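You operate a simulated robot arm through the tools that you are given. There is no shell and no other tool. Be economical: measure what you need, move in short steps, check, and stop when the job is done.

You run a simulated two-armed robot. Do the job below in one go: nothing can be reset, and whatever is moved stays where it is left.

JOB
Press the blue water button three times. Pick up the green arch with one hand, pass it to the other hand and put it on the bottom shelf of the reel rack. Put one of the crumpled label scraps from the top of the long steel bench on top of the green steel pot. Take the felt block and put it on top of the yellow glue cartridge. Take the white-capped track bottle and put it on top of the blue flanged plug. Fetch the green glue cartridge and stand it on the top of the long steel bench. Pull the right low door open. Do these in any order. Set down upright: white-capped track bottle, green glue cartridge.

It is judged by the outcome, as a careful person would: the job done as asked, and still so three seconds after it is handed in. It fails if anything else is knocked over, pushed out of place, dropped, spilled or broken.

ROBOT AND FRAMES
Two 7-joint arms with fingered hands on one trunk, on a base that drives. Base frame: it is fixed to the floor where the robot stands at the start and does not move with it; the origin is under the middle of the robot, x ahead of it, y to its left, z up; the surface under the hand at the start is at about z = 850. Units: mm, degrees, N and s.
The left shoulder is at the start at [70, 166, 1118], the right one opposite. With the tool pointing down near the work surface each hand reaches from about 460 to 960 mm from the robot's upright axis, wherever it stands, measured 20 degrees to its own side. Places, roughly: blue flanged plug (10x10x7 cm) [-800, -3300, 900]; blue water button [500, 100, 900]; bottom shelf of the reel rack [-400, -3600, 200]; crumpled label scrap (5x4x4 cm) [600, -300, 900]; felt block (4x4x10 cm) [700, 0, 900]; green arch (12x4x26 cm) [600, -100, 1000]; green glue cartridge (5x5x12 cm) [-300, -3700, 1200]; green steel pot (7x7x9 cm) [700, 500, 900]; right low door [-7400, 1800, 300]; top of the long steel bench [600, 1000, 800]; white-capped track bottle (7x7x22 cm) [800, -2400, 700]; yellow glue cartridge (5x5x12 cm) [500, -100, 900]. Payload 4.1 kg a hand.
The tool frame of a hand sits at the grasp point between the pads (the TCP): z along the fingers, y along the line on which they close. The tips reach 32 mm beyond it. The gripper opens to 108 mm. The gripper's body begins 38 mm behind the TCP. The gripper is a hand of 4 fingers: y runs from the thumb to the fingers, the wrist lies at [-16, -108, -186] in the tool frame, and closing takes about 1.5 s.
Orientation is told as [roll, pitch, yaw] about the base's x, y, z axes, in that order, counted from this pose: with the fingers straight down and the wrist toward the robot, the tool's x, y and z point along [0, 1, 0], [1, 0, 0] and [0, 0, -1] of the base frame.

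CONTROLS
- The arms move only by the tool move_arm. It takes "left_rows", "right_rows" or both (then of equal length, played together; a hand with none holds still); each is a list of rows, each a list of 2 entries, a list of its own where there are three numbers: the shift along the tool's x, y, z in units of 30 mm (1.0 is 30 mm), then the turn, a rotation vector about the tool's x, y, z in units of 6 degrees (1.0 is 6 degrees). In form: [[[x, y, z], [wx, wy, wz]], ...]. A call has 1 to 8 rows; each row shifts and turns the commanded pose from where the row before left it, along the tool's axes as they then stand. "left_grip" and "right_grip" are, for a hand that has rows, the gripper command, from -1 (fully open) to 1 (shut), values between in proportion, set as the call begins (left out, the last holds). A call with a number of a shift or a turn outside -1 to 1 is refused whole. Each row takes 0.2 s and may step no farther than 50 mm and 8.6 degrees from the row before; otherwise, or with a gripper value out of range, the whole call is refused. Where a pose cannot be reached the arm comes as near as it can. A force on the tool above 40 N (or 10 N above the force at the start of the call, whichever is more), or a blocked arm, ends the call early, and 0.2 s more pass. Each finger travels about 45 mm/s and halts on what it meets, pressing with about 21 N; the grip force reading is that of the motor and also rises with nothing between the fingers. The clock runs only during rows and for 0.2 s after the last one: add rows that do not move to give the fingers time. The reply holds the time, the measured pose of the TCP, the force on the tool along the base axes, the opening and the grip force, in the units named above and with some noise, with the torque about the TCP (base axes, N m) and any sound that the robot's microphone picked up.
- Cameras (640 x 400 px; columns grow to the right, rows downward): "scene" is now at [140.7, -17.8, 1362.9]; the picture's right is [-0.20, -0.98, 0.00], its down [-0.40, 0.08, -0.91] and it looks along [0.89, -0.18, -0.41] (base axes); focal length 214 px, centre (320, 200). "left" rides on the left gripper at [-64, -93, -132] in its tool frame; the picture's right is [-0.80, -0.28, 0.53], its down [0.55, -0.71, 0.45] and it looks along [0.25, 0.65, 0.72] (tool axes); focal length 247 px, centre (320, 200). "right" rides on the right gripper at [64, -93, -132] in its tool frame; the picture's right is [-0.80, 0.28, -0.53], its down [-0.55, -0.71, 0.45] and it looks along [-0.25, 0.65, 0.72] (tool axes); focal length 247 px, centre (320, 200). There is no depth. A picture from a camera that has moved, and an enlarged one, comes with that camera's place and axes in the base frame and with its lens.
- snapshot(camera): a new picture of that camera. It takes no simulated time.
- move_column(by): slides the trunk up (or, below 0, down) by that many mm; the arms and the scene camera ride with it, the base frame stays. It gives what a move gives, with no picture.
- roll_base(legs): drives the robot by 1 to 6 legs, each [ahead, left, turn to the left] in mm, mm and degrees, along the robot's own axes; the way and the turn of a leg run together, so that a leg with both is an arc; at most 1500 mm and 180 degrees a leg. The arms and the cameras ride along, it lands a little off, and it stops where it bumps. It gives what a move gives.
- move_fingers(index, middle, ring, thumb_bend, hand): sets how far each is bent, from 0 (flat) to 100 (curled in); at 30 the hand is open as for a grip, at 70 the pads meet at the TCP. One left out holds its place. A second passes; each finger stops where it meets its share of the squeeze, and holds until it gets a number again. A gripper value or a shape takes the hand back. It gives what a move gives, with no picture; readings hold the bend of each and the force on the fingers (four entries, about 0 where the hand has none), thumb and palm.
- set_grasp(shape, hand): the hand has 4 fingers and takes this shape, open, in about a second: jaw (thumb against the fingers, like two jaws); tri (thumb and two fingers); tip (a fingertip pinch); poke (one finger out to press); point (the index stretched); flat (the hand flat); cup (the hand cupped); fist (a fist). The gripper value then closes the fingers along that shape, each until it touches; the sizes above hold for jaw. It gives what a move gives, with no picture.
- pan_tilt(pan, tilt): turns the head with the scene camera to pan (to the left, within 86 degrees either way) and tilt (down, from -29 to 69), counted from straight ahead of the robot. It gives what a move gives.
- inspect(camera, box): a new picture of the part [left, top, right, bottom] of that camera's present view, enlarged. It takes no simulated time.
- finish_job(): hands the job in; it is judged then, once.

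Go step by step. Nothing tells you exact positions but the pictures and the camera data: compare them with the known pose of the tool, close in by small moves and look again before you grip or let go. The budget is 196 turns and 176 pictures, counting those below and the enlarged ones. Unless the task says otherwise, let go and move clear before handing in.

The tools are called after ">>>" by a JSON object that holds its "fn" and its "kwargs". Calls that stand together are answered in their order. move_arm: Moves the arms, as the interface text tells. Its arguments: {"type":"object","properties":{"left_rows":{"type":"array"},"left_grip":{"type":"number"},"right_rows":{"type":"array"},"right_grip":{"type":"number"}},"required":[]} The other tools are called the same way: move_column (by) slides the trunk up or down; set_grasp (shape, hand) gives the hand a shape; move_fingers (index, middle, ring, thumb_bend, hand) moves the fingers one by one; roll_base (legs) drives the base; pan_tilt (pan, tilt) turns the head that bears the scene camera; snapshot (camera) takes a picture; inspect (camera, box) takes an enlarged picture of a part of a camera's view; finish_job () hands the job in.

At the start:

```text
t: 0.0
left_tcp_pos: [624.7, 251.5, 1268.9]
left_tool_rot: [0.0, 0.0, 0.0]
left_wrist_force: [0.1, 0.1, 0.1]
left_ft_torque: [-0.02, 0.0, -0.03]
left_gripper_width: 107.7
left_finger_force: 0.0
left_shape: jaw
left_bend: [30.0, 30.0, 30.0, 30.0]
left_finger forces: [0.0, 0.1, 0.1, 0.0, 0.0, 0.0]
right_tcp_pos: [555.7, -217.9, 1242.7]
right_tool_rot: [0.0, 0.1, 0.0]
right_wrist_force: [-0.9, -0.3, -1.3]
right_ft_torque: [0.0, -0.02, -0.01]
right_gripper_width: 107.7
right_finger_force: 0.0
right_shape: jaw
right_bend: [30.0, 30.0, 30.0, 30.0]
right_finger forces: [0.0, 0.1, 0.1, 0.0, 0.0, 0.1]
trunk travel left (down, up): [-625.0, 315.0]
robot x, y, heading: [0.8, 0.4, 0.2]
head pan, tilt: [-11.4, 24.1]
```

scene: 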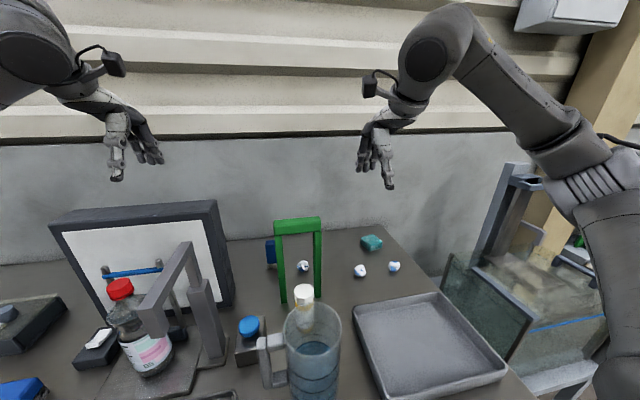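
right: 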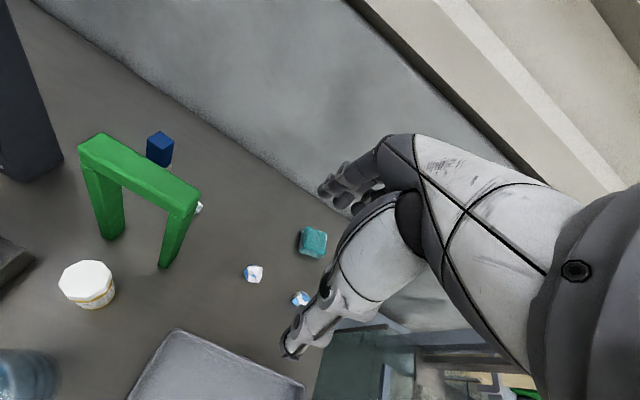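
left: 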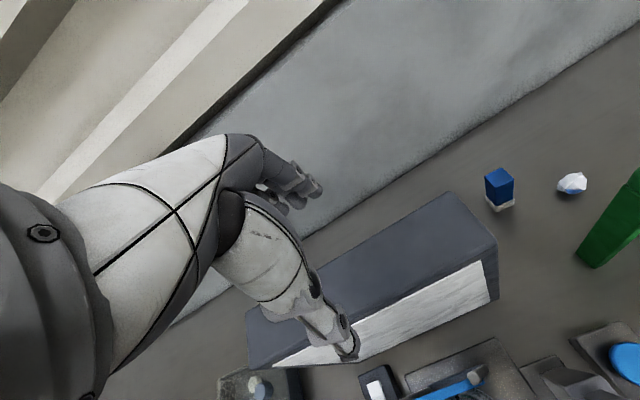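

I see the bench with a green arch, scraps, the blue button and a felt block (blue, with white base?). I look around first.

>>> {"fn": "pan_tilt", "kwargs": {"pan": 0, "tilt": 50}}

>>> {"fn": "snapshot", "kwargs": {"camera": "scene"}}

>>> {"fn": "pan_tilt", "kwargs": {"pan": 50, "tilt": 35}}

>>> {"fn": "snapshot", "kwargs": {"camera": "scene"}}

>>> {"fn": "pan_tilt", "kwargs": {"pan": -60, "tilt": 30}}

>>> {"fn": "snapshot", "kwargs": {"camera": "scene"}}

```text
t: 0.9
left_tcp_pos: [624.4, 251.8, 1269.2]
left_tool_rot: [0.0, 0.0, -0.1]
left_wrist_force: [-0.3, -0.3, -0.9]
left_ft_torque: [0.0, -0.01, -0.02]
left_gripper_width: 107.7
left_finger_force: 0.1
left_shape: jaw
left_bend: [30.0, 30.0, 30.0, 30.0]
left_finger forces: [0.0, 0.0, 0.1, 0.0, 0.1, 0.0]
right_tcp_pos: [555.2, -218.9, 1243.0]
right_tool_rot: [0.0, 0.1, -0.1]
right_wrist_force: [-1.0, 0.3, 0.5]
right_ft_torque: [0.02, 0.0, -0.01]
right_gripper_width: 107.7
right_finger_force: 0.1
right_shape: jaw
right_bend: [30.0, 30.0, 30.0, 30.0]
right_finger forces: [0.0, 0.1, 0.0, 0.0, 0.1, 0.1]
trunk travel left (down, up): [-625.0, 315.0]
robot x, y, heading: [-0.8, -2.5, -0.1]
head pan, tilt: [0.0, 50.0]
```

```text
172 pictures are left
camera scene: at [127.2, 0.4, 1324.0], right [0.0, -1.0, 0.0], down [-0.77, 0.0, -0.64], along [0.64, 0.0, -0.77], focal length 214 px, centre (320, 200)
```

scene: 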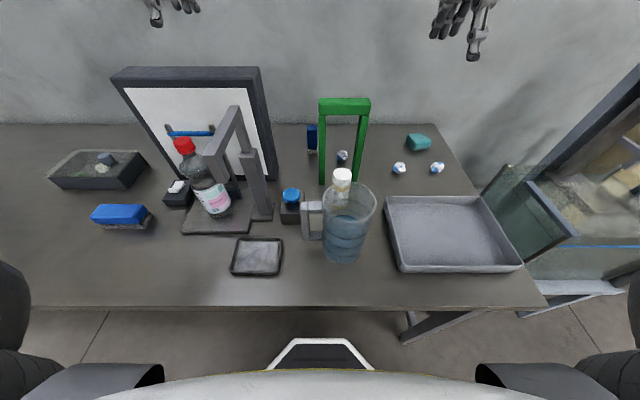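

```text
t: 2.1
left_tcp_pos: [624.3, 251.6, 1268.7]
left_tool_rot: [0.0, 0.0, -0.1]
left_wrist_force: [-0.4, 0.6, 0.4]
left_ft_torque: [-0.01, 0.01, 0.02]
left_gripper_width: 107.5
left_finger_force: 0.0
left_shape: jaw
left_bend: [30.0, 30.0, 30.0, 30.0]
left_finger forces: [0.1, 0.0, 0.1, 0.1, 0.0, 0.0]
right_tcp_pos: [554.8, -217.7, 1243.1]
right_tool_rot: [0.0, 0.0, 0.1]
right_wrist_force: [-0.5, 0.8, 0.4]
right_ft_torque: [-0.02, 0.02, 0.0]
right_gripper_width: 107.9
right_finger_force: 0.1
right_shape: jaw
right_bend: [30.0, 30.0, 30.0, 30.0]
right_finger forces: [0.1, 0.0, 0.1, 0.0, 0.1, 0.1]
trunk travel left (down, up): [-625.0, 315.0]
robot x, y, heading: [2.3, 2.3, -0.3]
head pan, tilt: [50.0, 35.0]
```

```text
171 pictures are left
camera scene: at [106.8, 67.9, 1345.6], right [0.77, -0.64, 0.0], down [-0.37, -0.44, -0.82], along [0.53, 0.63, -0.57], focal length 214 px, centre (320, 200)
```

scene: 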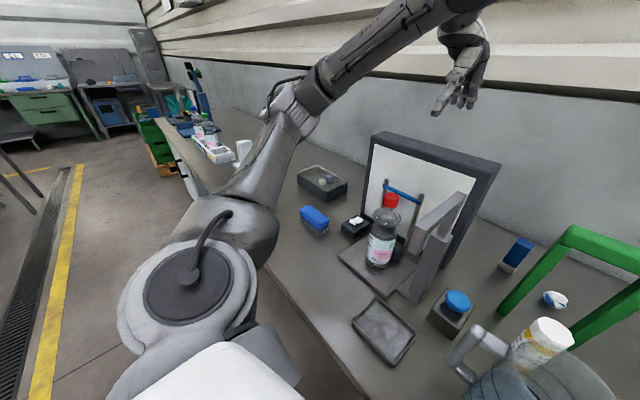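

```text
t: 4.0
left_tcp_pos: [624.4, 251.1, 1268.3]
left_tool_rot: [0.0, 0.1, 0.0]
left_wrist_force: [0.0, 0.3, -0.4]
left_ft_torque: [0.03, 0.01, 0.02]
left_gripper_width: 107.4
left_finger_force: 0.0
left_shape: jaw
left_bend: [30.0, 30.0, 30.0, 30.0]
left_finger forces: [0.0, 0.0, 0.0, 0.0, 0.0, 0.0]
right_tcp_pos: [555.2, -218.5, 1242.9]
right_tool_rot: [0.0, 0.1, 0.1]
right_wrist_force: [0.2, 0.9, -0.4]
right_ft_torque: [0.01, -0.01, 0.01]
right_gripper_width: 107.7
right_finger_force: 0.0
right_shape: jaw
right_bend: [30.0, 30.0, 30.0, 30.0]
right_finger forces: [0.0, 0.1, 0.1, 0.1, 0.0, 0.1]
trunk travel left (down, up): [-625.0, 315.0]
robot x, y, heading: [-1.1, 2.8, -0.1]
head pan, tilt: [-60.0, 30.0]
```

```text
170 pictures are left
camera scene: at [95.4, -77.8, 1353.4], right [-0.87, -0.5, 0.0], down [-0.25, 0.43, -0.87], along [0.43, -0.75, -0.5], focal length 214 px, centre (320, 200)
```

scene: 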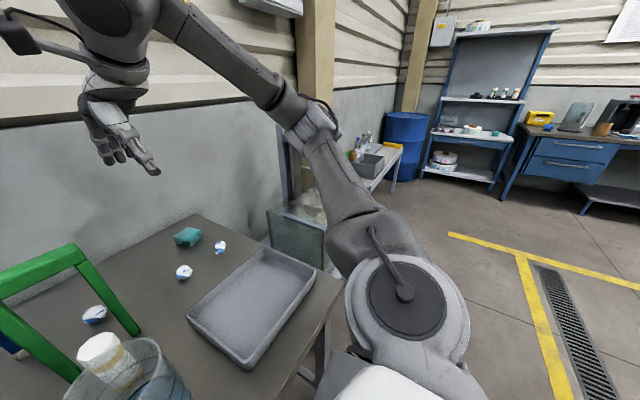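

I need to find the green pot and see the details of the near objects.

>>> {"fn": "pan_tilt", "kwargs": {"pan": 5, "tilt": 45}}

>>> {"fn": "inspect", "kwargs": {"camera": "scene", "box": [220, 60, 520, 300]}}

>>> {"fn": "pan_tilt", "kwargs": {"pan": 40, "tilt": 30}}

>>> {"fn": "inspect", "kwargs": {"camera": "scene", "box": [160, 60, 420, 260]}}

>>> {"fn": "pan_tilt", "kwargs": {"pan": -80, "tilt": 20}}

>>> {"fn": "inspect", "kwargs": {"camera": "scene", "box": [160, 20, 520, 240]}}

```text
t: 5.3
left_tcp_pos: [623.5, 251.4, 1268.1]
left_tool_rot: [0.0, -0.1, 0.0]
left_wrist_force: [0.2, -0.4, 0.5]
left_ft_torque: [0.01, 0.01, -0.02]
left_gripper_width: 107.4
left_finger_force: 0.0
left_shape: jaw
left_bend: [30.0, 30.0, 30.0, 30.0]
left_finger forces: [0.1, 0.1, 0.1, 0.1, 0.1, 0.0]
right_tcp_pos: [554.2, -218.1, 1242.6]
right_tool_rot: [0.0, 0.1, 0.0]
right_wrist_force: [-0.2, -0.7, 0.1]
right_ft_torque: [-0.04, -0.02, 0.02]
right_gripper_width: 107.7
right_finger_force: 0.1
right_shape: jaw
right_bend: [30.0, 30.0, 30.0, 30.0]
right_finger forces: [0.0, 0.0, 0.0, 0.0, 0.0, 0.1]
trunk travel left (down, up): [-625.0, 315.0]
robot x, y, heading: [1.0, -2.1, -0.0]
head pan, tilt: [5.0, 45.0]
```

```text
1.67 times, centred on (370, 180) of scene
camera zoom: at [131.2, 7.5, 1330.8], right [0.09, -1.0, 0.0], down [-0.7, -0.06, -0.71], along [0.7, 0.06, -0.71], focal length 358 px, centre (237, 233)
```

zoom: 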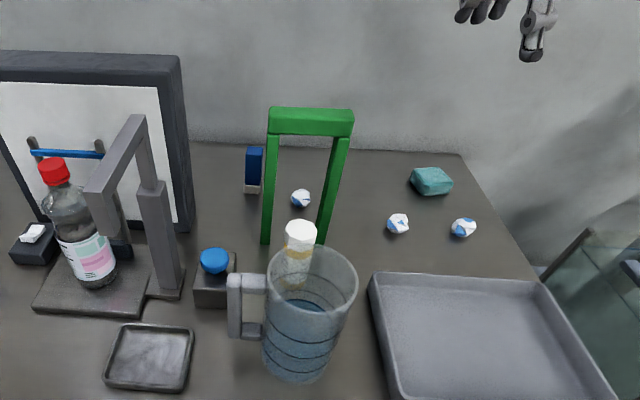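

```text
t: 6.3
left_tcp_pos: [624.9, 250.7, 1269.4]
left_tool_rot: [0.0, 0.1, -0.1]
left_wrist_force: [1.1, 0.3, -0.2]
left_ft_torque: [-0.01, 0.0, 0.04]
left_gripper_width: 107.6
left_finger_force: 0.0
left_shape: jaw
left_bend: [30.0, 30.0, 30.0, 30.0]
left_finger forces: [0.0, 0.0, 0.0, 0.0, 0.0, 0.0]
right_tcp_pos: [554.2, -217.9, 1243.4]
right_tool_rot: [0.0, 0.0, 0.0]
right_wrist_force: [0.1, 0.3, 0.5]
right_ft_torque: [-0.02, 0.02, -0.02]
right_gripper_width: 107.7
right_finger_force: 0.2
right_shape: jaw
right_bend: [30.0, 30.0, 30.0, 30.0]
right_finger forces: [0.0, 0.0, 0.1, 0.0, 0.0, 0.0]
trunk travel left (down, up): [-625.0, 315.0]
robot x, y, heading: [3.3, -2.1, -0.1]
head pan, tilt: [40.0, 30.0]
```

```text
2.00 times, centred on (290, 160) of scene
camera zoom: at [119.5, 58.5, 1353.4], right [0.64, -0.77, 0.0], down [-0.38, -0.32, -0.87], along [0.66, 0.56, -0.5], focal length 429 px, centre (380, 280)
```

zoom: 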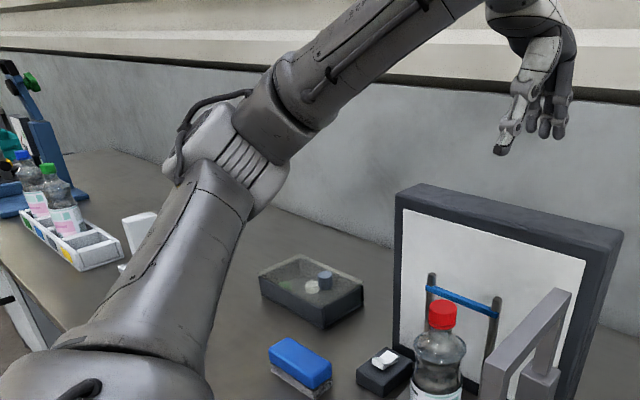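

```text
t: 8.3
left_tcp_pos: [625.7, 250.9, 1269.2]
left_tool_rot: [0.0, 0.1, -0.1]
left_wrist_force: [-0.9, 0.6, -1.0]
left_ft_torque: [0.02, 0.0, -0.03]
left_gripper_width: 107.6
left_finger_force: 0.0
left_shape: jaw
left_bend: [30.0, 30.0, 30.0, 30.0]
left_finger forces: [0.0, 0.0, 0.0, 0.0, 0.0, 0.0]
right_tcp_pos: [554.4, -217.1, 1242.1]
right_tool_rot: [0.0, 0.0, 0.0]
right_wrist_force: [-0.3, 0.8, 0.2]
right_ft_torque: [0.0, -0.03, 0.01]
right_gripper_width: 107.6
right_finger_force: 0.0
right_shape: jaw
right_bend: [30.0, 30.0, 30.0, 30.0]
right_finger forces: [0.0, 0.0, 0.0, 0.0, 0.0, 0.1]
trunk travel left (down, up): [-625.0, 315.0]
robot x, y, heading: [-0.7, -0.8, 0.0]
head pan, tilt: [-80.0, 20.0]
```

```text
1.78 times, centred on (340, 130) of scene
camera zoom: at [66.4, -91.2, 1369.5], right [-0.98, -0.17, 0.0], down [-0.06, 0.34, -0.94], along [0.16, -0.93, -0.34], focal length 381 px, centre (284, 324)
```

zoom: 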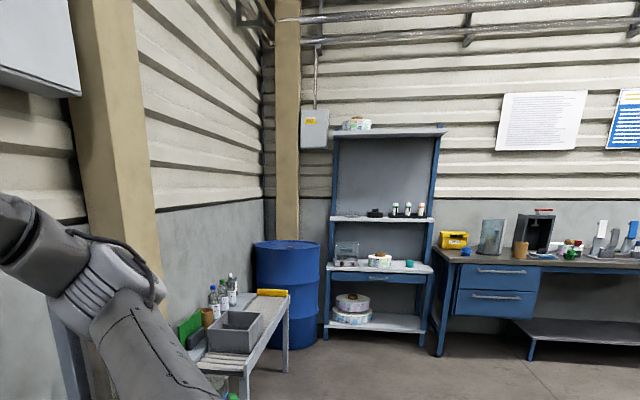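

The pot must be behind the upright board; I'll see it when I drive left. First the button: left hand into poke shape, over the button at about [495, 75].

>>> {"fn": "set_grasp", "kwargs": {"hand": "left", "shape": "poke"}}

>>> {"fn": "move_arm", "kwargs": {"left_rows": [[[-0.73, -0.54, 0.8], [0, 0, 0]], [[-0.73, -0.54, 0.8], [0, 0, 0]], [[-0.73, -0.54, 0.8], [0, 0, 0]], [[-0.73, -0.54, 0.8], [0, 0, 0]], [[-0.73, -0.54, 0.8], [0, 0, 0]], [[-0.73, -0.54, 0.8], [0, 0, 0]], [[-0.73, -0.54, 0.8], [0, 0, 0]], [[-0.73, -0.54, 0.8], [0, 0, 0]]]}}

>>> {"fn": "pan_tilt", "kwargs": {"pan": 10, "tilt": 45}}

>>> {"fn": "snapshot", "kwargs": {"camera": "left"}}

>>> {"fn": "inspect", "kwargs": {"camera": "scene", "box": [220, 80, 480, 300]}}

```text
t: 9.2
left_tcp_pos: [624.5, 252.3, 1269.6]
left_tool_rot: [0.0, 0.0, 0.0]
left_wrist_force: [-0.2, 0.0, -0.3]
left_ft_torque: [0.03, -0.04, 0.0]
left_gripper_width: 0.0
left_finger_force: 0.2
left_shape: poke
left_bend: [70.0, 70.0, 99.0, 100.0]
left_finger forces: [0.0, 0.0, 0.0, 0.0, 0.0, 0.2]
right_tcp_pos: [553.7, -218.1, 1241.9]
right_tool_rot: [0.0, 0.0, 0.0]
right_wrist_force: [-0.1, 0.4, 0.3]
right_ft_torque: [0.02, 0.01, 0.01]
right_gripper_width: 107.8
right_finger_force: 0.1
right_shape: jaw
right_bend: [30.0, 30.0, 30.0, 30.0]
right_finger forces: [0.1, 0.0, 0.0, 0.0, 0.1, 0.0]
trunk travel left (down, up): [-625.0, 315.0]
robot x, y, heading: [-0.0, -1.7, -0.2]
head pan, tilt: [-80.0, 20.0]
```

```text
t: 11.0
left_tcp_pos: [494.9, 76.0, 1076.0]
left_tool_rot: [0.0, 0.2, 0.1]
left_wrist_force: [0.2, 0.3, 0.2]
left_ft_torque: [0.04, 0.0, -0.02]
left_gripper_width: 0.0
left_finger_force: 0.1
left_shape: poke
left_bend: [70.0, 70.0, 99.0, 100.0]
left_finger forces: [0.0, 0.1, 0.0, 0.1, 0.0, 0.0]
right_tcp_pos: [555.7, -218.2, 1242.4]
right_tool_rot: [0.1, 0.0, 0.0]
right_wrist_force: [-0.4, 0.6, 1.4]
right_ft_torque: [0.02, 0.01, 0.0]
right_gripper_width: 107.7
right_finger_force: 0.0
right_shape: jaw
right_bend: [30.0, 30.0, 30.0, 30.0]
right_finger forces: [0.1, 0.1, 0.0, 0.1, 0.0, 0.0]
trunk travel left (down, up): [-625.0, 315.0]
robot x, y, heading: [1.1, 0.7, 0.1]
head pan, tilt: [-80.0, 20.0]
```

```text
t: 12.7
left_tcp_pos: [496.2, 78.0, 1078.2]
left_tool_rot: [0.0, -0.1, 0.0]
left_wrist_force: [-0.6, 0.3, 0.6]
left_ft_torque: [0.02, 0.0, 0.01]
left_gripper_width: 0.1
left_finger_force: 0.1
left_shape: poke
left_bend: [70.0, 70.0, 99.0, 100.0]
left_finger forces: [0.1, 0.1, 0.0, 0.0, 0.1, 0.0]
right_tcp_pos: [555.1, -218.5, 1242.4]
right_tool_rot: [0.0, 0.0, 0.1]
right_wrist_force: [-0.1, 0.6, -0.4]
right_ft_torque: [0.0, 0.02, -0.01]
right_gripper_width: 108.0
right_finger_force: 0.0
right_shape: jaw
right_bend: [30.0, 30.0, 30.0, 30.0]
right_finger forces: [0.0, 0.1, 0.0, 0.0, 0.0, 0.0]
trunk travel left (down, up): [-625.0, 315.0]
robot x, y, heading: [-0.2, -1.8, 0.0]
head pan, tilt: [10.0, 45.0]
```

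```text
166 pictures are left
camera left: at [403.5, 12.7, 1208.4], right [-0.28, -0.8, -0.53], down [-0.71, 0.55, -0.45], along [0.65, 0.25, -0.72], focal length 247 px, centre (320, 200)
```

left: 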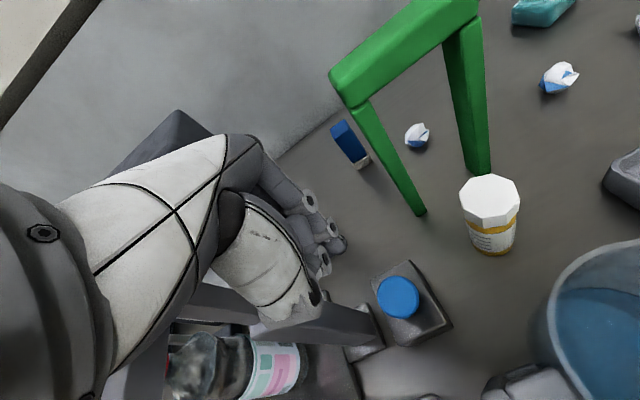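

```text
1.82 times, centred on (350, 190) of scene
camera zoom: at [130.2, 14.5, 1330.8], right [0.17, -0.98, 0.0], down [-0.7, -0.12, -0.71], along [0.7, 0.12, -0.71], focal length 390 px, centre (266, 218)
```

zoom: 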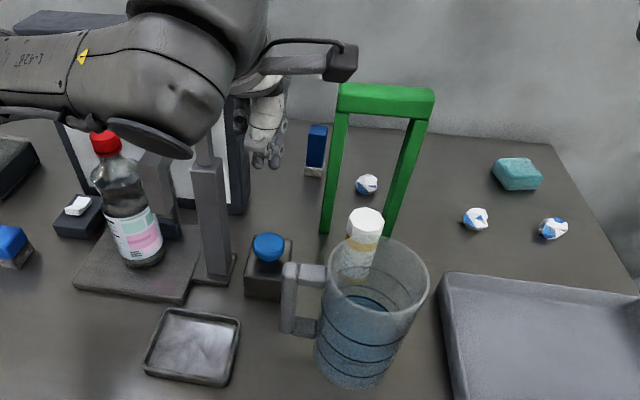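

The button's top triangulates to about [482, 71, 922]. I check which fingertip stands out.

>>> {"fn": "inspect", "kwargs": {"camera": "left", "box": [220, 140, 420, 340]}}

>>> {"fn": "inspect", "kwargs": {"camera": "scene", "box": [300, 100, 400, 200]}}

```text
2.00 times, centred on (320, 240) of left
camera zoom: at [403.5, 12.7, 1208.4], right [-0.28, -0.8, -0.53], down [-0.71, 0.55, -0.45], along [0.65, 0.25, -0.72], focal length 494 px, centre (320, 120)
```

zoom: 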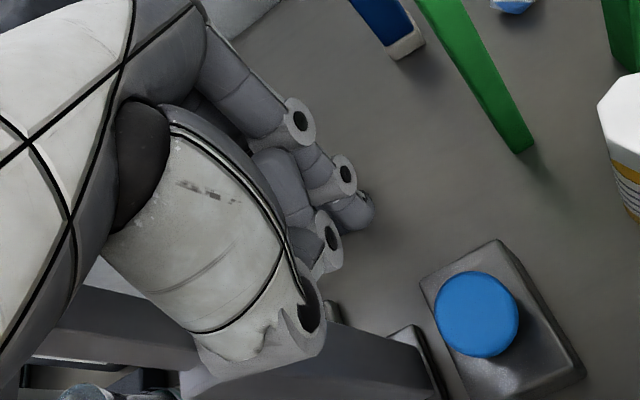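

```text
4.00 times, centred on (350, 150) of scene
camera zoom: at [130.2, 14.5, 1330.8], right [0.17, -0.98, 0.0], down [-0.7, -0.12, -0.71], along [0.7, 0.12, -0.71], focal length 858 px, centre (200, 400)
```

zoom: 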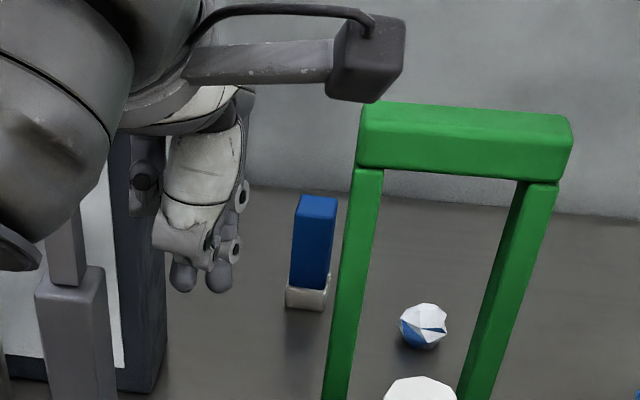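

Two fingertips reach about 30 mm below the TCP. I move over the button and come down to just above it.

>>> {"fn": "move_arm", "kwargs": {"left_rows": [[[-0.12, -0.23, 0.9], [0, 0, 0]], [[-0.12, -0.23, 0.9], [0, 0, 0]], [[0, 0, 0.9], [0, 0, 0]], [[0, 0, 0.7], [0, 0, 0]]]}}

>>> {"fn": "snapshot", "kwargs": {"camera": "left"}}

>>> {"fn": "inspect", "kwargs": {"camera": "scene", "box": [260, 130, 420, 250]}}

```text
t: 13.8
left_tcp_pos: [463.1, 87.9, 988.7]
left_tool_rot: [-0.8, -1.6, 0.7]
left_wrist_force: [0.5, -2.5, 5.6]
left_ft_torque: [0.34, -0.05, -0.07]
left_gripper_width: 0.2
left_finger_force: 0.2
left_shape: poke
left_bend: [70.0, 70.0, 99.0, 100.0]
left_finger forces: [0.0, 0.1, 0.3, 0.0, 0.0, 4.2]
left hand out of reach, approached as far as the arm can: row 1, 2
right_tcp_pos: [532.2, -182.1, 1253.3]
right_tool_rot: [0.2, -1.6, 2.6]
right_wrist_force: [-1.3, -0.6, 0.6]
right_ft_torque: [0.04, -0.13, 0.02]
right_gripper_width: 108.0
right_finger_force: 0.0
right_shape: jaw
right_bend: [30.0, 30.0, 30.0, 30.0]
right_finger forces: [0.0, 0.0, 0.1, 0.0, 0.0, 0.0]
trunk travel left (down, up): [-625.0, 315.0]
robot x, y, heading: [-8.1, 15.2, 2.2]
head pan, tilt: [10.0, 45.0]
stopped in row 4 (left hand): the force on the tool passed its limit at 107 N (the readings are from after the stop); the commanded pose is now the measured one
```

```text
162 pictures are left
camera left: at [367.0, 23.5, 1118.3], right [-0.26, -0.81, -0.53], down [-0.7, 0.54, -0.47], along [0.67, 0.25, -0.7], focal length 247 px, centre (320, 200)
```

left: 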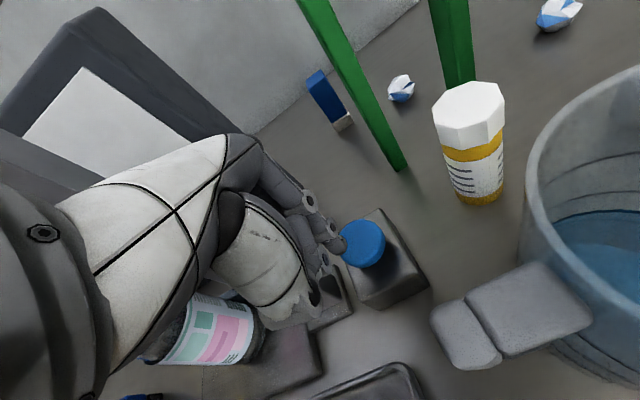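

```text
3.33 times, centred on (340, 190) of scene
camera zoom: at [97.7, 32.6, 1330.6], right [0.21, -0.98, 0.0], down [-0.68, -0.15, -0.72], along [0.71, 0.15, -0.69], focal length 715 px, centre (253, 233)
```

zoom: 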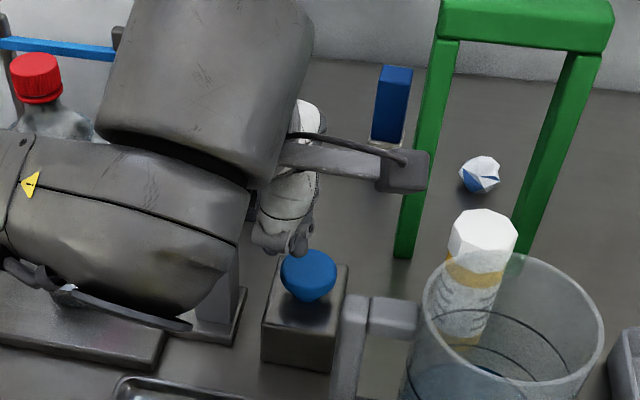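

The hand struck something (107 N) and the base shifted slightly. I lift straight up and check the gantry and the rest.

>>> {"fn": "move_arm", "kwargs": {"left_rows": [[[0, 0, -0.7], [0, 0, 0]], [[0, 0, -1], [0, 0, 0]], [[0, 0, -1], [0, 0, 0]], [[0, 0.3, -1], [0, 0, 0]], [[0, 0.5, -1], [0, 0, 0]]]}}

>>> {"fn": "inspect", "kwargs": {"camera": "scene", "box": [180, 80, 440, 300]}}

>>> {"fn": "snapshot", "kwargs": {"camera": "left"}}

```text
t: 15.0
left_tcp_pos: [512.7, 90.2, 1120.7]
left_tool_rot: [-0.8, 0.0, 0.8]
left_wrist_force: [-1.2, 0.1, 0.6]
left_ft_torque: [-0.01, 0.0, 0.0]
left_gripper_width: 0.0
left_finger_force: 0.1
left_shape: poke
left_bend: [70.0, 70.0, 99.0, 100.0]
left_finger forces: [0.0, 0.0, 0.0, 0.0, 0.0, 0.0]
left hand out of reach, approached as far as the arm can: row 1
right_tcp_pos: [559.3, -179.7, 1241.4]
right_tool_rot: [-0.1, 0.0, 2.4]
right_wrist_force: [-0.5, -1.0, 0.3]
right_ft_torque: [-0.02, 0.03, 0.02]
right_gripper_width: 107.8
right_finger_force: 0.0
right_shape: jaw
right_bend: [30.0, 30.0, 30.0, 30.0]
right_finger forces: [0.0, 0.0, 0.1, 0.0, 0.0, 0.0]
trunk travel left (down, up): [-625.0, 315.0]
robot x, y, heading: [-1.1, 17.2, 2.2]
head pan, tilt: [10.0, 45.0]
```

```text
1.82 times, centred on (310, 190) of scene
camera zoom: at [127.0, 35.2, 1330.6], right [0.21, -0.98, 0.0], down [-0.69, -0.15, -0.71], along [0.69, 0.15, -0.71], focal length 390 px, centre (338, 218)
```

zoom: 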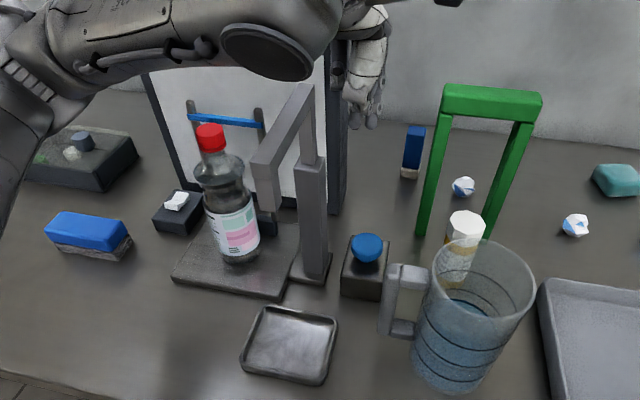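

```text
159 pictures are left
camera left: at [420.8, 25.6, 1251.6], right [-0.27, -0.81, -0.52], down [-0.71, 0.53, -0.46], along [0.65, 0.25, -0.72], focal length 247 px, centre (320, 200)
```

left: 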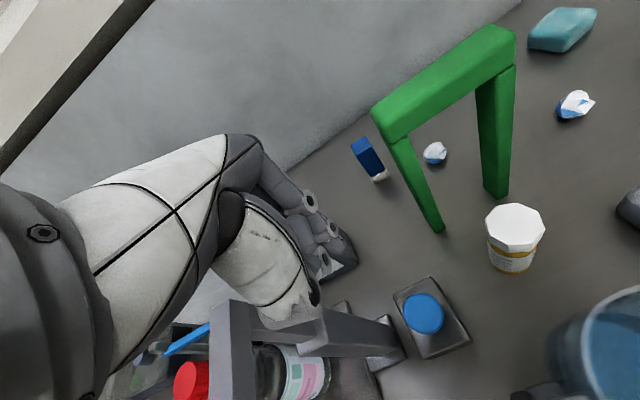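

Nothing seems displaced; the forearm met the gantry's overhanging arm. I'll use the right hand instead: retract left, back off 100 mm, and shape the right hand.

>>> {"fn": "move_arm", "kwargs": {"left_rows": [[[0, 0.3, -1], [0, 0, 0]], [[0, 0.3, -1], [0, 0, 0]], [[1, 0, -1], [0, 0, 0]], [[1, 0, -1], [0, 0, 0]], [[1, 0, -1], [0, 0, 0]], [[1, 0, 0], [0, 0, 0]], [[1, 0, 0], [0, 0, 0]], [[1, 0, 0], [0, 0, 0]]]}}

>>> {"fn": "roll_base", "kwargs": {"legs": [[-100, -17, -2.2]]}}

>>> {"fn": "set_grasp", "kwargs": {"hand": "right", "shape": "poke"}}

```text
t: 16.8
left_tcp_pos: [524.0, 275.5, 1267.7]
left_tool_rot: [-0.8, 0.0, 0.7]
left_wrist_force: [0.0, -0.5, 0.9]
left_ft_torque: [-0.02, -0.01, -0.02]
left_gripper_width: 0.0
left_finger_force: 0.0
left_shape: poke
left_bend: [70.0, 70.0, 99.0, 100.0]
left_finger forces: [0.0, 0.1, 0.0, 0.1, 0.0, 0.1]
right_tcp_pos: [557.5, -178.3, 1243.5]
right_tool_rot: [-0.1, -0.1, 2.5]
right_wrist_force: [-0.2, 0.6, 0.7]
right_ft_torque: [-0.01, 0.01, 0.01]
right_gripper_width: 107.9
right_finger_force: 0.0
right_shape: jaw
right_bend: [30.0, 30.0, 30.0, 30.0]
right_finger forces: [0.0, 0.1, 0.0, 0.0, 0.1, 0.1]
trunk travel left (down, up): [-625.0, 315.0]
robot x, y, heading: [-5.5, 15.7, 2.2]
head pan, tilt: [10.0, 45.0]
```

```text
t: 17.9
left_tcp_pos: [435.1, 234.3, 1267.4]
left_tool_rot: [-0.8, 0.0, -1.6]
left_wrist_force: [-0.2, 0.6, 0.2]
left_ft_torque: [0.03, -0.01, 0.0]
left_gripper_width: 0.0
left_finger_force: 0.1
left_shape: poke
left_bend: [70.0, 70.0, 99.0, 100.0]
left_finger forces: [0.0, 0.0, 0.0, 0.1, 0.0, 0.0]
right_tcp_pos: [451.2, -220.7, 1242.4]
right_tool_rot: [0.1, 0.1, 0.2]
right_wrist_force: [-0.4, -0.6, -0.5]
right_ft_torque: [-0.03, 0.0, 0.0]
right_gripper_width: 107.8
right_finger_force: 0.0
right_shape: jaw
right_bend: [30.0, 30.0, 30.0, 30.0]
right_finger forces: [0.1, 0.0, 0.0, 0.0, 0.0, 0.0]
trunk travel left (down, up): [-625.0, 315.0]
robot x, y, heading: [-102.7, -0.3, 0.2]
head pan, tilt: [10.0, 45.0]
```

```text
t: 18.8
left_tcp_pos: [437.2, 234.4, 1265.6]
left_tool_rot: [-0.8, 0.1, -1.5]
left_wrist_force: [0.2, 0.1, -0.1]
left_ft_torque: [0.0, 0.01, -0.02]
left_gripper_width: 0.4
left_finger_force: 0.1
left_shape: poke
left_bend: [70.0, 70.0, 99.0, 100.0]
left_finger forces: [0.0, 0.0, 0.0, 0.1, 0.0, 0.0]
right_tcp_pos: [453.0, -219.7, 1243.5]
right_tool_rot: [0.0, 0.0, 0.1]
right_wrist_force: [-0.3, -0.3, -0.4]
right_ft_torque: [-0.02, 0.02, 0.02]
right_gripper_width: 0.1
right_finger_force: 0.1
right_shape: poke
right_bend: [70.0, 70.0, 99.0, 100.0]
right_finger forces: [0.0, 0.1, 0.0, 0.1, 0.0, 0.0]
trunk travel left (down, up): [-625.0, 315.0]
robot x, y, heading: [-102.8, -3.6, -0.3]
head pan, tilt: [10.0, 45.0]
```

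Now the right hand toward the button, staying high, then turned 30 degrees so the wrist comes from the right.

>>> {"fn": "move_arm", "kwargs": {"right_rows": [[[1, 0.12, 0], [0, 0, 0]], [[1, 0.12, 0], [0, 0, 0]], [[1, 0.12, 0], [0, 0, 0]], [[1, 0.12, 0.3], [0, 0, 0]], [[1, 0.12, 0.5], [0, 0, 0]], [[1, 0.12, 0.7], [0, 0, 0]], [[1, 0.12, 0.8], [0, 0, 0]], [[1, 0.12, 0.8], [0, 0, 0]]]}}

>>> {"fn": "move_arm", "kwargs": {"right_rows": [[[0.8, 0, 0.3], [0, 0, -1]], [[0.8, 0.1, 0.3], [0, 0, -1]], [[0, 0, 0.5], [0, 0, -1]], [[0, 0, 0.5], [0, 0, -1]], [[0, 0, 0.3], [0, 0, -1]]]}}

>>> {"fn": "snapshot", "kwargs": {"camera": "scene"}}

>>> {"fn": "snapshot", "kwargs": {"camera": "right"}}

```text
t: 20.6
left_tcp_pos: [435.5, 237.5, 1266.0]
left_tool_rot: [-0.8, 0.0, -1.5]
left_wrist_force: [-0.8, -0.3, -0.3]
left_ft_torque: [0.0, -0.02, -0.01]
left_gripper_width: 0.0
left_finger_force: 0.0
left_shape: poke
left_bend: [70.0, 70.0, 99.0, 100.0]
left_finger forces: [0.0, 0.0, 0.0, 0.1, 0.1, 0.0]
right_tcp_pos: [482.5, 24.0, 1149.7]
right_tool_rot: [0.0, 0.0, 0.1]
right_wrist_force: [-0.3, 0.0, 0.7]
right_ft_torque: [-0.01, 0.02, 0.01]
right_gripper_width: 0.2
right_finger_force: 0.0
right_shape: poke
right_bend: [70.0, 70.0, 99.0, 100.0]
right_finger forces: [0.0, 0.0, 0.0, 0.1, 0.1, 0.0]
trunk travel left (down, up): [-625.0, 315.0]
robot x, y, heading: [-104.1, -0.0, -0.2]
head pan, tilt: [10.0, 45.0]
```

```text
t: 21.8
left_tcp_pos: [435.6, 234.1, 1266.7]
left_tool_rot: [-0.7, 0.0, -1.5]
left_wrist_force: [-1.0, -0.7, -0.4]
left_ft_torque: [0.0, 0.02, -0.01]
left_gripper_width: 0.1
left_finger_force: 0.0
left_shape: poke
left_bend: [70.0, 70.0, 99.0, 100.0]
left_finger forces: [0.0, 0.1, 0.0, 0.0, 0.0, 0.0]
right_tcp_pos: [479.4, 68.1, 1090.8]
right_tool_rot: [0.0, 0.0, 30.3]
right_wrist_force: [0.2, -0.2, 0.3]
right_ft_torque: [-0.02, -0.02, 0.02]
right_gripper_width: 0.0
right_finger_force: 0.0
right_shape: poke
right_bend: [70.0, 70.0, 99.0, 100.0]
right_finger forces: [0.1, 0.0, 0.1, 0.1, 0.0, 0.0]
trunk travel left (down, up): [-625.0, 315.0]
robot x, y, heading: [-97.1, -3.1, 0.1]
head pan, tilt: [10.0, 45.0]
```

```text
158 pictures are left
camera scene: at [27.7, 10.8, 1330.8], right [0.17, -0.98, 0.0], down [-0.7, -0.12, -0.71], along [0.7, 0.12, -0.71], focal length 214 px, centre (320, 200)
```

scene: 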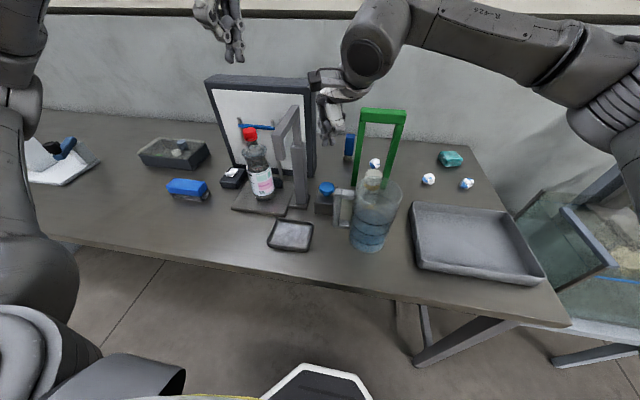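

```text
157 pictures are left
camera right: at [369.0, 78.0, 1224.1], right [0.65, -0.55, 0.53], down [-0.33, -0.83, -0.45], along [0.69, 0.11, -0.72], focal length 247 px, centre (320, 200)
```

right: 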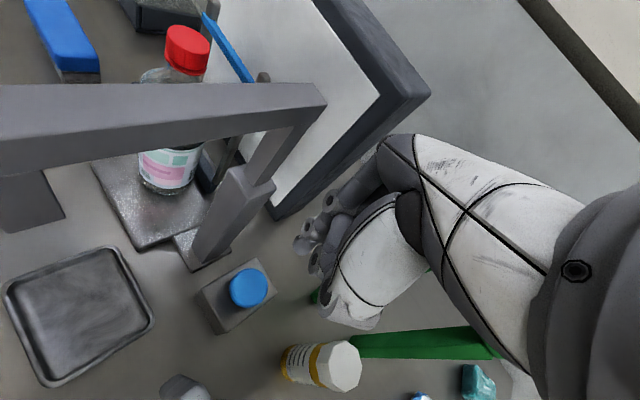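

The right camera confirms the button at [482, 71, 922]. I come down to just above it.

>>> {"fn": "move_arm", "kwargs": {"right_rows": [[[0.1, 0.1, 0.9], [0, 0, 0]], [[0, 0, 0.9], [0, 0, 0]], [[0, 0, 0.9], [0, 0, 0]], [[0, 0, 0.9], [0, 0, 0]], [[0, 0, 0.3], [0, 0, 0]]]}}

>>> {"fn": "inspect", "kwargs": {"camera": "scene", "box": [250, 90, 410, 230]}}

>>> {"fn": "inspect", "kwargs": {"camera": "right", "box": [160, 150, 420, 350]}}

```text
t: 23.0
left_tcp_pos: [436.1, 234.4, 1265.8]
left_tool_rot: [-0.9, -0.2, -1.5]
left_wrist_force: [-0.5, -0.8, -0.7]
left_ft_torque: [-0.03, -0.01, 0.01]
left_gripper_width: 0.1
left_finger_force: 0.0
left_shape: poke
left_bend: [70.0, 70.0, 99.0, 100.0]
left_finger forces: [0.0, 0.0, 0.0, 0.1, 0.0, 0.0]
right_tcp_pos: [479.9, 72.3, 974.9]
right_tool_rot: [0.0, -0.1, 30.2]
right_wrist_force: [0.0, 0.1, 0.5]
right_ft_torque: [0.04, 0.03, -0.01]
right_gripper_width: 0.1
right_finger_force: 0.1
right_shape: poke
right_bend: [70.0, 70.0, 99.0, 100.0]
right_finger forces: [0.0, 0.0, 0.0, 0.0, 0.1, 0.0]
trunk travel left (down, up): [-625.0, 315.0]
robot x, y, heading: [-102.7, -5.4, 0.2]
head pan, tilt: [10.0, 45.0]
```

```text
2.86 times, centred on (330, 160) of scene
camera zoom: at [27.2, 11.3, 1330.9], right [0.17, -0.98, 0.0], down [-0.7, -0.12, -0.71], along [0.7, 0.12, -0.71], focal length 613 px, centre (291, 314)
```

zoom: 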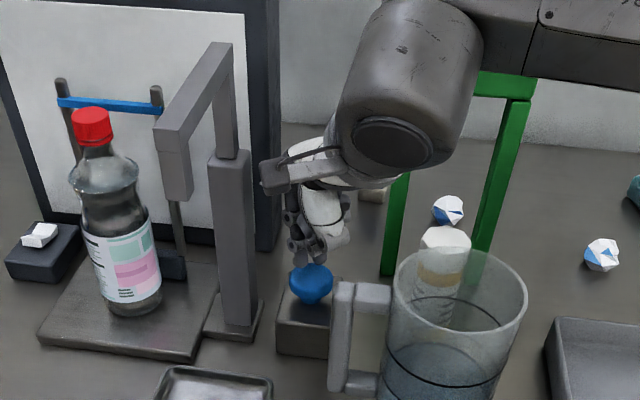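

```text
2.00 times, centred on (290, 250) of right
camera zoom: at [369.1, 81.3, 1107.5], right [0.65, -0.55, 0.53], down [-0.33, -0.83, -0.45], along [0.69, 0.11, -0.72], focal length 494 px, centre (380, 100)
```

zoom: 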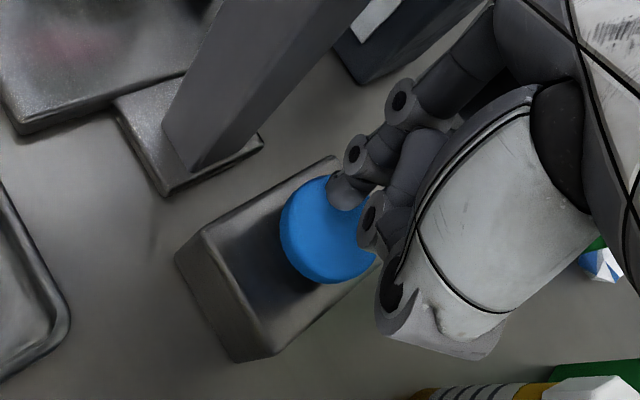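

The fingertips hover over the button. First press, slowly.

>>> {"fn": "move_arm", "kwargs": {"right_rows": [[[0, -0.1, 0.2], [0, 0, 0]], [[0, 0, 0.2], [0, 0, 0]], [[0, 0, 0.2], [0, 0, 0]], [[0, 0, 0.2], [0, 0, 0]], [[0, 0, 0.2], [0, 0, 0]]]}}

```text
t: 24.4
left_tcp_pos: [434.2, 234.1, 1267.9]
left_tool_rot: [-0.7, -0.2, -1.4]
left_wrist_force: [0.2, -0.5, 0.5]
left_ft_torque: [0.04, 0.02, 0.02]
left_gripper_width: 0.0
left_finger_force: 0.2
left_shape: poke
left_bend: [70.0, 70.0, 99.0, 100.0]
left_finger forces: [0.1, 0.0, 0.1, 0.0, 0.1, 0.0]
right_tcp_pos: [481.0, 71.6, 952.5]
right_tool_rot: [0.0, -1.0, 30.2]
right_wrist_force: [-1.3, -1.5, 21.9]
right_ft_torque: [0.0, 0.09, 0.03]
right_gripper_width: 0.1
right_finger_force: 0.0
right_shape: poke
right_bend: [70.0, 70.0, 99.0, 100.0]
right_finger forces: [15.4, 6.5, 0.0, 0.0, 0.1, 0.0]
trunk travel left (down, up): [-625.0, 315.0]
robot x, y, heading: [-103.0, -3.3, 0.1]
head pan, tilt: [10.0, 45.0]
heard: click
stopped in row 5 (right hand): the force on the tool passed its limit at 42 N (the readings are from after the stop); the commanded pose is now the measured one
```

A click: pressed once. I release and press twice more.

>>> {"fn": "move_arm", "kwargs": {"right_rows": [[[0, 0, -0.5], [0, 0, 0]], [[0, 0, -0.5], [0, 0, 0]], [[0, 0, 0], [0, 0, 0]], [[0, 0, 0.3], [0, 0, 0]], [[0, 0, 0.3], [0, 0, 0]], [[0, 0, 0.2], [0, 0, 0]], [[0, 0, 0.2], [0, 0, 0]], [[0, 0, 0.1], [0, 0, 0]]]}}

>>> {"fn": "move_arm", "kwargs": {"right_rows": [[[0, 0, -0.5], [0, 0, 0]], [[0, 0, -0.5], [0, 0, 0]], [[0, 0, 0], [0, 0, 0]]]}}

```text
t: 26.2
left_tcp_pos: [433.3, 234.6, 1268.0]
left_tool_rot: [-0.6, -0.2, -1.5]
left_wrist_force: [0.5, 0.1, -0.7]
left_ft_torque: [0.0, 0.0, 0.02]
left_gripper_width: 0.3
left_finger_force: 0.0
left_shape: poke
left_bend: [70.0, 70.0, 99.0, 100.0]
left_finger forces: [0.1, 0.1, 0.1, 0.0, 0.1, 0.0]
right_tcp_pos: [480.5, 72.8, 952.5]
right_tool_rot: [0.0, -1.1, 30.1]
right_wrist_force: [11.2, 2.3, 38.2]
right_ft_torque: [-0.21, -0.48, 0.1]
right_gripper_width: 0.0
right_finger_force: 0.1
right_shape: poke
right_bend: [70.0, 70.0, 99.0, 100.0]
right_finger forces: [11.4, 27.2, 0.1, 0.0, 0.0, 0.0]
trunk travel left (down, up): [-625.0, 315.0]
robot x, y, heading: [-101.8, -2.5, 0.0]
head pan, tilt: [10.0, 45.0]
heard: click
```

```text
t: 27.0
left_tcp_pos: [436.3, 235.0, 1267.3]
left_tool_rot: [-0.8, -0.1, -1.5]
left_wrist_force: [0.6, 0.0, 1.0]
left_ft_torque: [-0.04, 0.03, -0.01]
left_gripper_width: 0.1
left_finger_force: 0.0
left_shape: poke
left_bend: [70.0, 70.0, 99.0, 100.0]
left_finger forces: [0.0, 0.1, 0.0, 0.0, 0.0, 0.0]
right_tcp_pos: [479.7, 70.5, 975.1]
right_tool_rot: [0.0, -0.5, 30.1]
right_wrist_force: [1.0, 0.2, 0.0]
right_ft_torque: [0.01, -0.03, 0.01]
right_gripper_width: 0.1
right_finger_force: 0.0
right_shape: poke
right_bend: [70.0, 70.0, 99.0, 100.0]
right_finger forces: [0.0, 0.1, 0.0, 0.0, 0.0, 0.1]
trunk travel left (down, up): [-625.0, 315.0]
robot x, y, heading: [-103.3, -4.5, -0.3]
head pan, tilt: [10.0, 45.0]
```

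Two clicks so far. The third press, then straight up and away.

>>> {"fn": "move_arm", "kwargs": {"right_rows": [[[0, 0, 0.3], [0, 0, 0]], [[0, 0, 0.2], [0, 0, 0]], [[0, 0, 0.2], [0, 0, 0]], [[0, 0, 0.05], [0, 0, 0]]]}}

>>> {"fn": "move_arm", "kwargs": {"right_rows": [[[0, 0, -0.5], [0, 0, 0]], [[0, 0, -0.8], [0, 0, 0]], [[0, 0, -0.8], [0, 0, 0]], [[0, 0, -0.9], [0, 0, 0]], [[0, 0, -0.9], [0, 0, 0]], [[0, 0, -0.9], [0, 0, 0]], [[0, 0, -0.9], [0, 0, 0]], [[0, 0, -0.9], [0, 0, 0]]]}}

```text
t: 28.0
left_tcp_pos: [435.6, 234.1, 1266.5]
left_tool_rot: [-0.8, -0.1, -1.5]
left_wrist_force: [0.2, -0.2, -0.6]
left_ft_torque: [-0.02, 0.04, -0.01]
left_gripper_width: 0.0
left_finger_force: 0.0
left_shape: poke
left_bend: [70.0, 70.0, 99.0, 100.0]
left_finger forces: [0.0, 0.0, 0.1, 0.0, 0.0, 0.1]
right_tcp_pos: [480.9, 71.1, 954.9]
right_tool_rot: [0.0, -0.6, 30.2]
right_wrist_force: [0.8, 0.5, 4.7]
right_ft_torque: [-0.01, -0.06, 0.02]
right_gripper_width: 0.0
right_finger_force: 0.0
right_shape: poke
right_bend: [70.0, 70.0, 99.0, 100.0]
right_finger forces: [0.0, 5.4, 0.0, 0.1, 0.0, 0.0]
trunk travel left (down, up): [-625.0, 315.0]
robot x, y, heading: [-104.9, -0.8, 0.3]
head pan, tilt: [10.0, 45.0]
heard: click
```

```text
t: 29.8
left_tcp_pos: [434.7, 234.7, 1267.2]
left_tool_rot: [-0.9, -0.1, -1.5]
left_wrist_force: [0.6, -0.4, 0.0]
left_ft_torque: [-0.01, -0.01, 0.01]
left_gripper_width: 0.0
left_finger_force: 0.0
left_shape: poke
left_bend: [70.0, 70.0, 99.0, 100.0]
left_finger forces: [0.0, 0.0, 0.0, 0.1, 0.0, 0.0]
right_tcp_pos: [478.7, 69.9, 1153.6]
right_tool_rot: [0.0, -0.5, 30.3]
right_wrist_force: [0.6, -0.1, 0.2]
right_ft_torque: [-0.02, -0.02, -0.01]
right_gripper_width: 0.0
right_finger_force: 0.1
right_shape: poke
right_bend: [70.0, 70.0, 99.0, 100.0]
right_finger forces: [0.0, 0.0, 0.1, 0.1, 0.0, 0.1]
trunk travel left (down, up): [-625.0, 315.0]
robot x, y, heading: [-101.4, -1.0, -0.2]
head pan, tilt: [10.0, 45.0]
```

Three clicks: the button is done. Now the right hand opens as a jaw and goes above the green arch.

>>> {"fn": "move_arm", "kwargs": {"right_rows": [[[0, 0, -1], [0, 0, 1]], [[0, 0, -1], [0, 0, 1]], [[0, 0, -1], [0, 0, 1]], [[0, 0, -1], [0, 0, 1]], [[0, 0, 0], [0, 0, 1]], [[-1, 0.8, 0], [0, 0, 0]], [[-1, 0.8, 0], [0, 0, 0]], [[-1, 0.8, 0], [0, 0, 0]]]}}

>>> {"fn": "set_grasp", "kwargs": {"hand": "right", "shape": "jaw"}}

>>> {"fn": "move_arm", "kwargs": {"right_rows": [[[-1, 0.8, 0], [0, 0, 0]], [[-0.2, 0.4, 0], [0, 0, 0]]]}}

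>>> {"fn": "snapshot", "kwargs": {"camera": "right"}}

>>> {"fn": "snapshot", "kwargs": {"camera": "scene"}}

```text
t: 31.6
left_tcp_pos: [435.5, 234.0, 1266.3]
left_tool_rot: [-0.7, 0.0, -1.5]
left_wrist_force: [0.9, 0.4, -0.6]
left_ft_torque: [0.02, -0.01, 0.01]
left_gripper_width: 0.0
left_finger_force: 0.1
left_shape: poke
left_bend: [70.0, 70.0, 99.0, 100.0]
left_finger forces: [0.0, 0.1, 0.0, 0.0, 0.0, 0.0]
right_tcp_pos: [552.6, -19.5, 1269.3]
right_tool_rot: [0.2, -0.4, 0.0]
right_wrist_force: [1.0, -0.1, -0.2]
right_ft_torque: [-0.01, 0.02, 0.03]
right_gripper_width: 0.0
right_finger_force: 0.1
right_shape: poke
right_bend: [70.0, 70.0, 99.0, 100.0]
right_finger forces: [0.0, 0.1, 0.0, 0.0, 0.0, 0.1]
trunk travel left (down, up): [-625.0, 315.0]
robot x, y, heading: [-103.7, -3.5, -0.0]
head pan, tilt: [10.0, 45.0]
```

```text
t: 32.5
left_tcp_pos: [435.7, 234.3, 1266.7]
left_tool_rot: [-0.8, -0.1, -1.6]
left_wrist_force: [-0.2, 0.3, 0.5]
left_ft_torque: [-0.01, -0.01, -0.01]
left_gripper_width: 0.0
left_finger_force: 0.0
left_shape: poke
left_bend: [70.0, 70.0, 99.0, 100.0]
left_finger forces: [0.0, 0.1, 0.1, 0.0, 0.1, 0.1]
right_tcp_pos: [551.1, -19.2, 1270.6]
right_tool_rot: [0.2, -0.4, 0.1]
right_wrist_force: [0.1, 0.4, 0.7]
right_ft_torque: [0.02, 0.03, 0.0]
right_gripper_width: 108.0
right_finger_force: 0.0
right_shape: jaw
right_bend: [30.0, 30.0, 30.0, 30.0]
right_finger forces: [0.0, 0.0, 0.1, 0.1, 0.1, 0.1]
trunk travel left (down, up): [-625.0, 315.0]
robot x, y, heading: [-103.4, -2.7, -0.1]
head pan, tilt: [10.0, 45.0]
```

```text
t: 33.1
left_tcp_pos: [435.4, 235.2, 1266.7]
left_tool_rot: [-0.8, -0.1, -1.5]
left_wrist_force: [0.1, -0.5, 0.4]
left_ft_torque: [0.02, 0.0, -0.02]
left_gripper_width: 0.0
left_finger_force: 0.0
left_shape: poke
left_bend: [70.0, 70.0, 99.0, 100.0]
left_finger forces: [0.1, 0.1, 0.0, 0.1, 0.1, 0.0]
right_tcp_pos: [586.8, -56.4, 1272.7]
right_tool_rot: [0.3, -0.5, 0.1]
right_wrist_force: [0.3, 0.0, 0.1]
right_ft_torque: [0.02, 0.05, -0.03]
right_gripper_width: 107.7
right_finger_force: 0.1
right_shape: jaw
right_bend: [30.0, 30.0, 30.0, 30.0]
right_finger forces: [0.0, 0.0, 0.0, 0.1, 0.0, 0.0]
trunk travel left (down, up): [-625.0, 315.0]
robot x, y, heading: [-102.9, -4.6, 0.1]
head pan, tilt: [10.0, 45.0]
```

```text
154 pictures are left
camera right: at [494.1, 7.5, 1403.9], right [0.28, -0.8, 0.53], down [-0.7, -0.55, -0.46], along [0.66, -0.24, -0.71], focal length 247 px, centre (320, 200)
```

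right: 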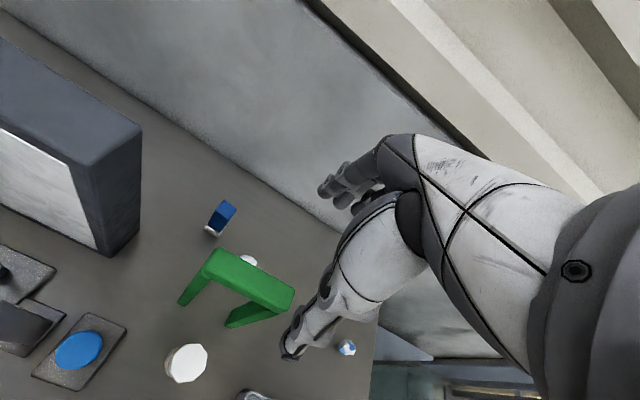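

```text
153 pictures are left
camera scene: at [27.7, 12.1, 1330.8], right [0.17, -0.98, 0.0], down [-0.7, -0.12, -0.71], along [0.7, 0.12, -0.71], focal length 214 px, centre (320, 200)
```

scene: 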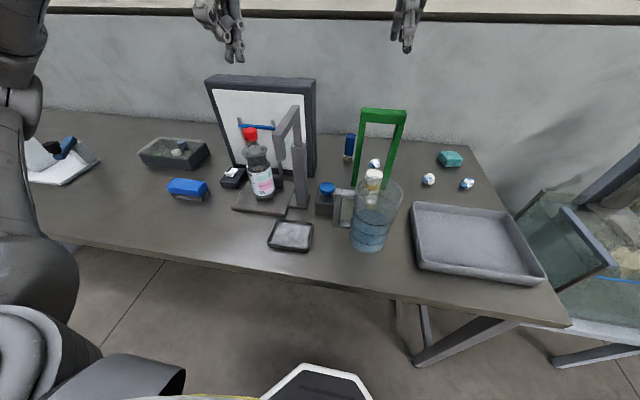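

>>> {"fn": "inspect", "kwargs": {"camera": "right", "box": [170, 220, 320, 340]}}

>>> {"fn": "inspect", "kwargs": {"camera": "scene", "box": [300, 90, 420, 200]}}

```text
3.33 times, centred on (245, 280) of right
camera zoom: at [494.1, 7.5, 1403.9], right [0.28, -0.8, 0.53], down [-0.7, -0.55, -0.46], along [0.66, -0.24, -0.71], focal length 823 px, centre (570, -67)
```

zoom: 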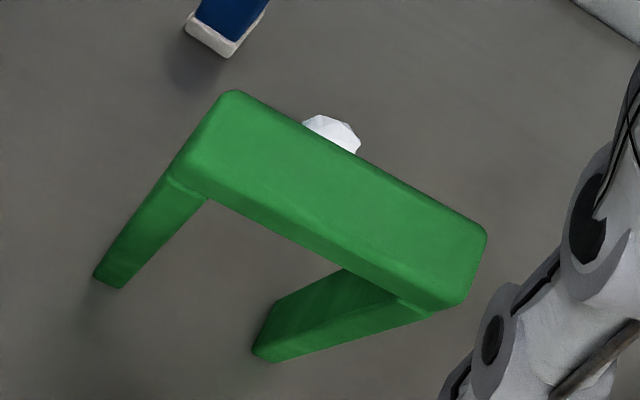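

```text
3.64 times, centred on (360, 145) of scene
camera zoom: at [27.7, 12.1, 1330.8], right [0.17, -0.98, 0.0], down [-0.7, -0.12, -0.71], along [0.7, 0.12, -0.71], focal length 780 px, centre (174, 400)
```

zoom: 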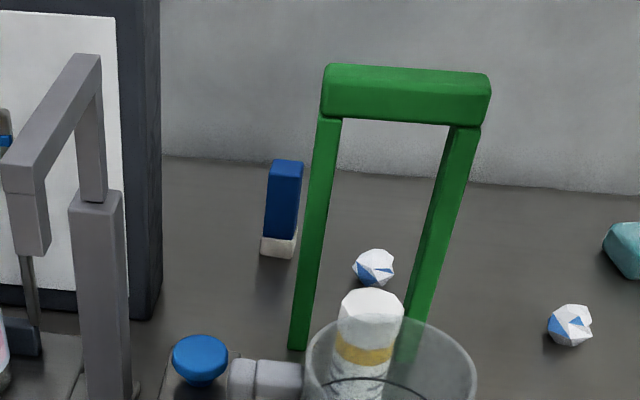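

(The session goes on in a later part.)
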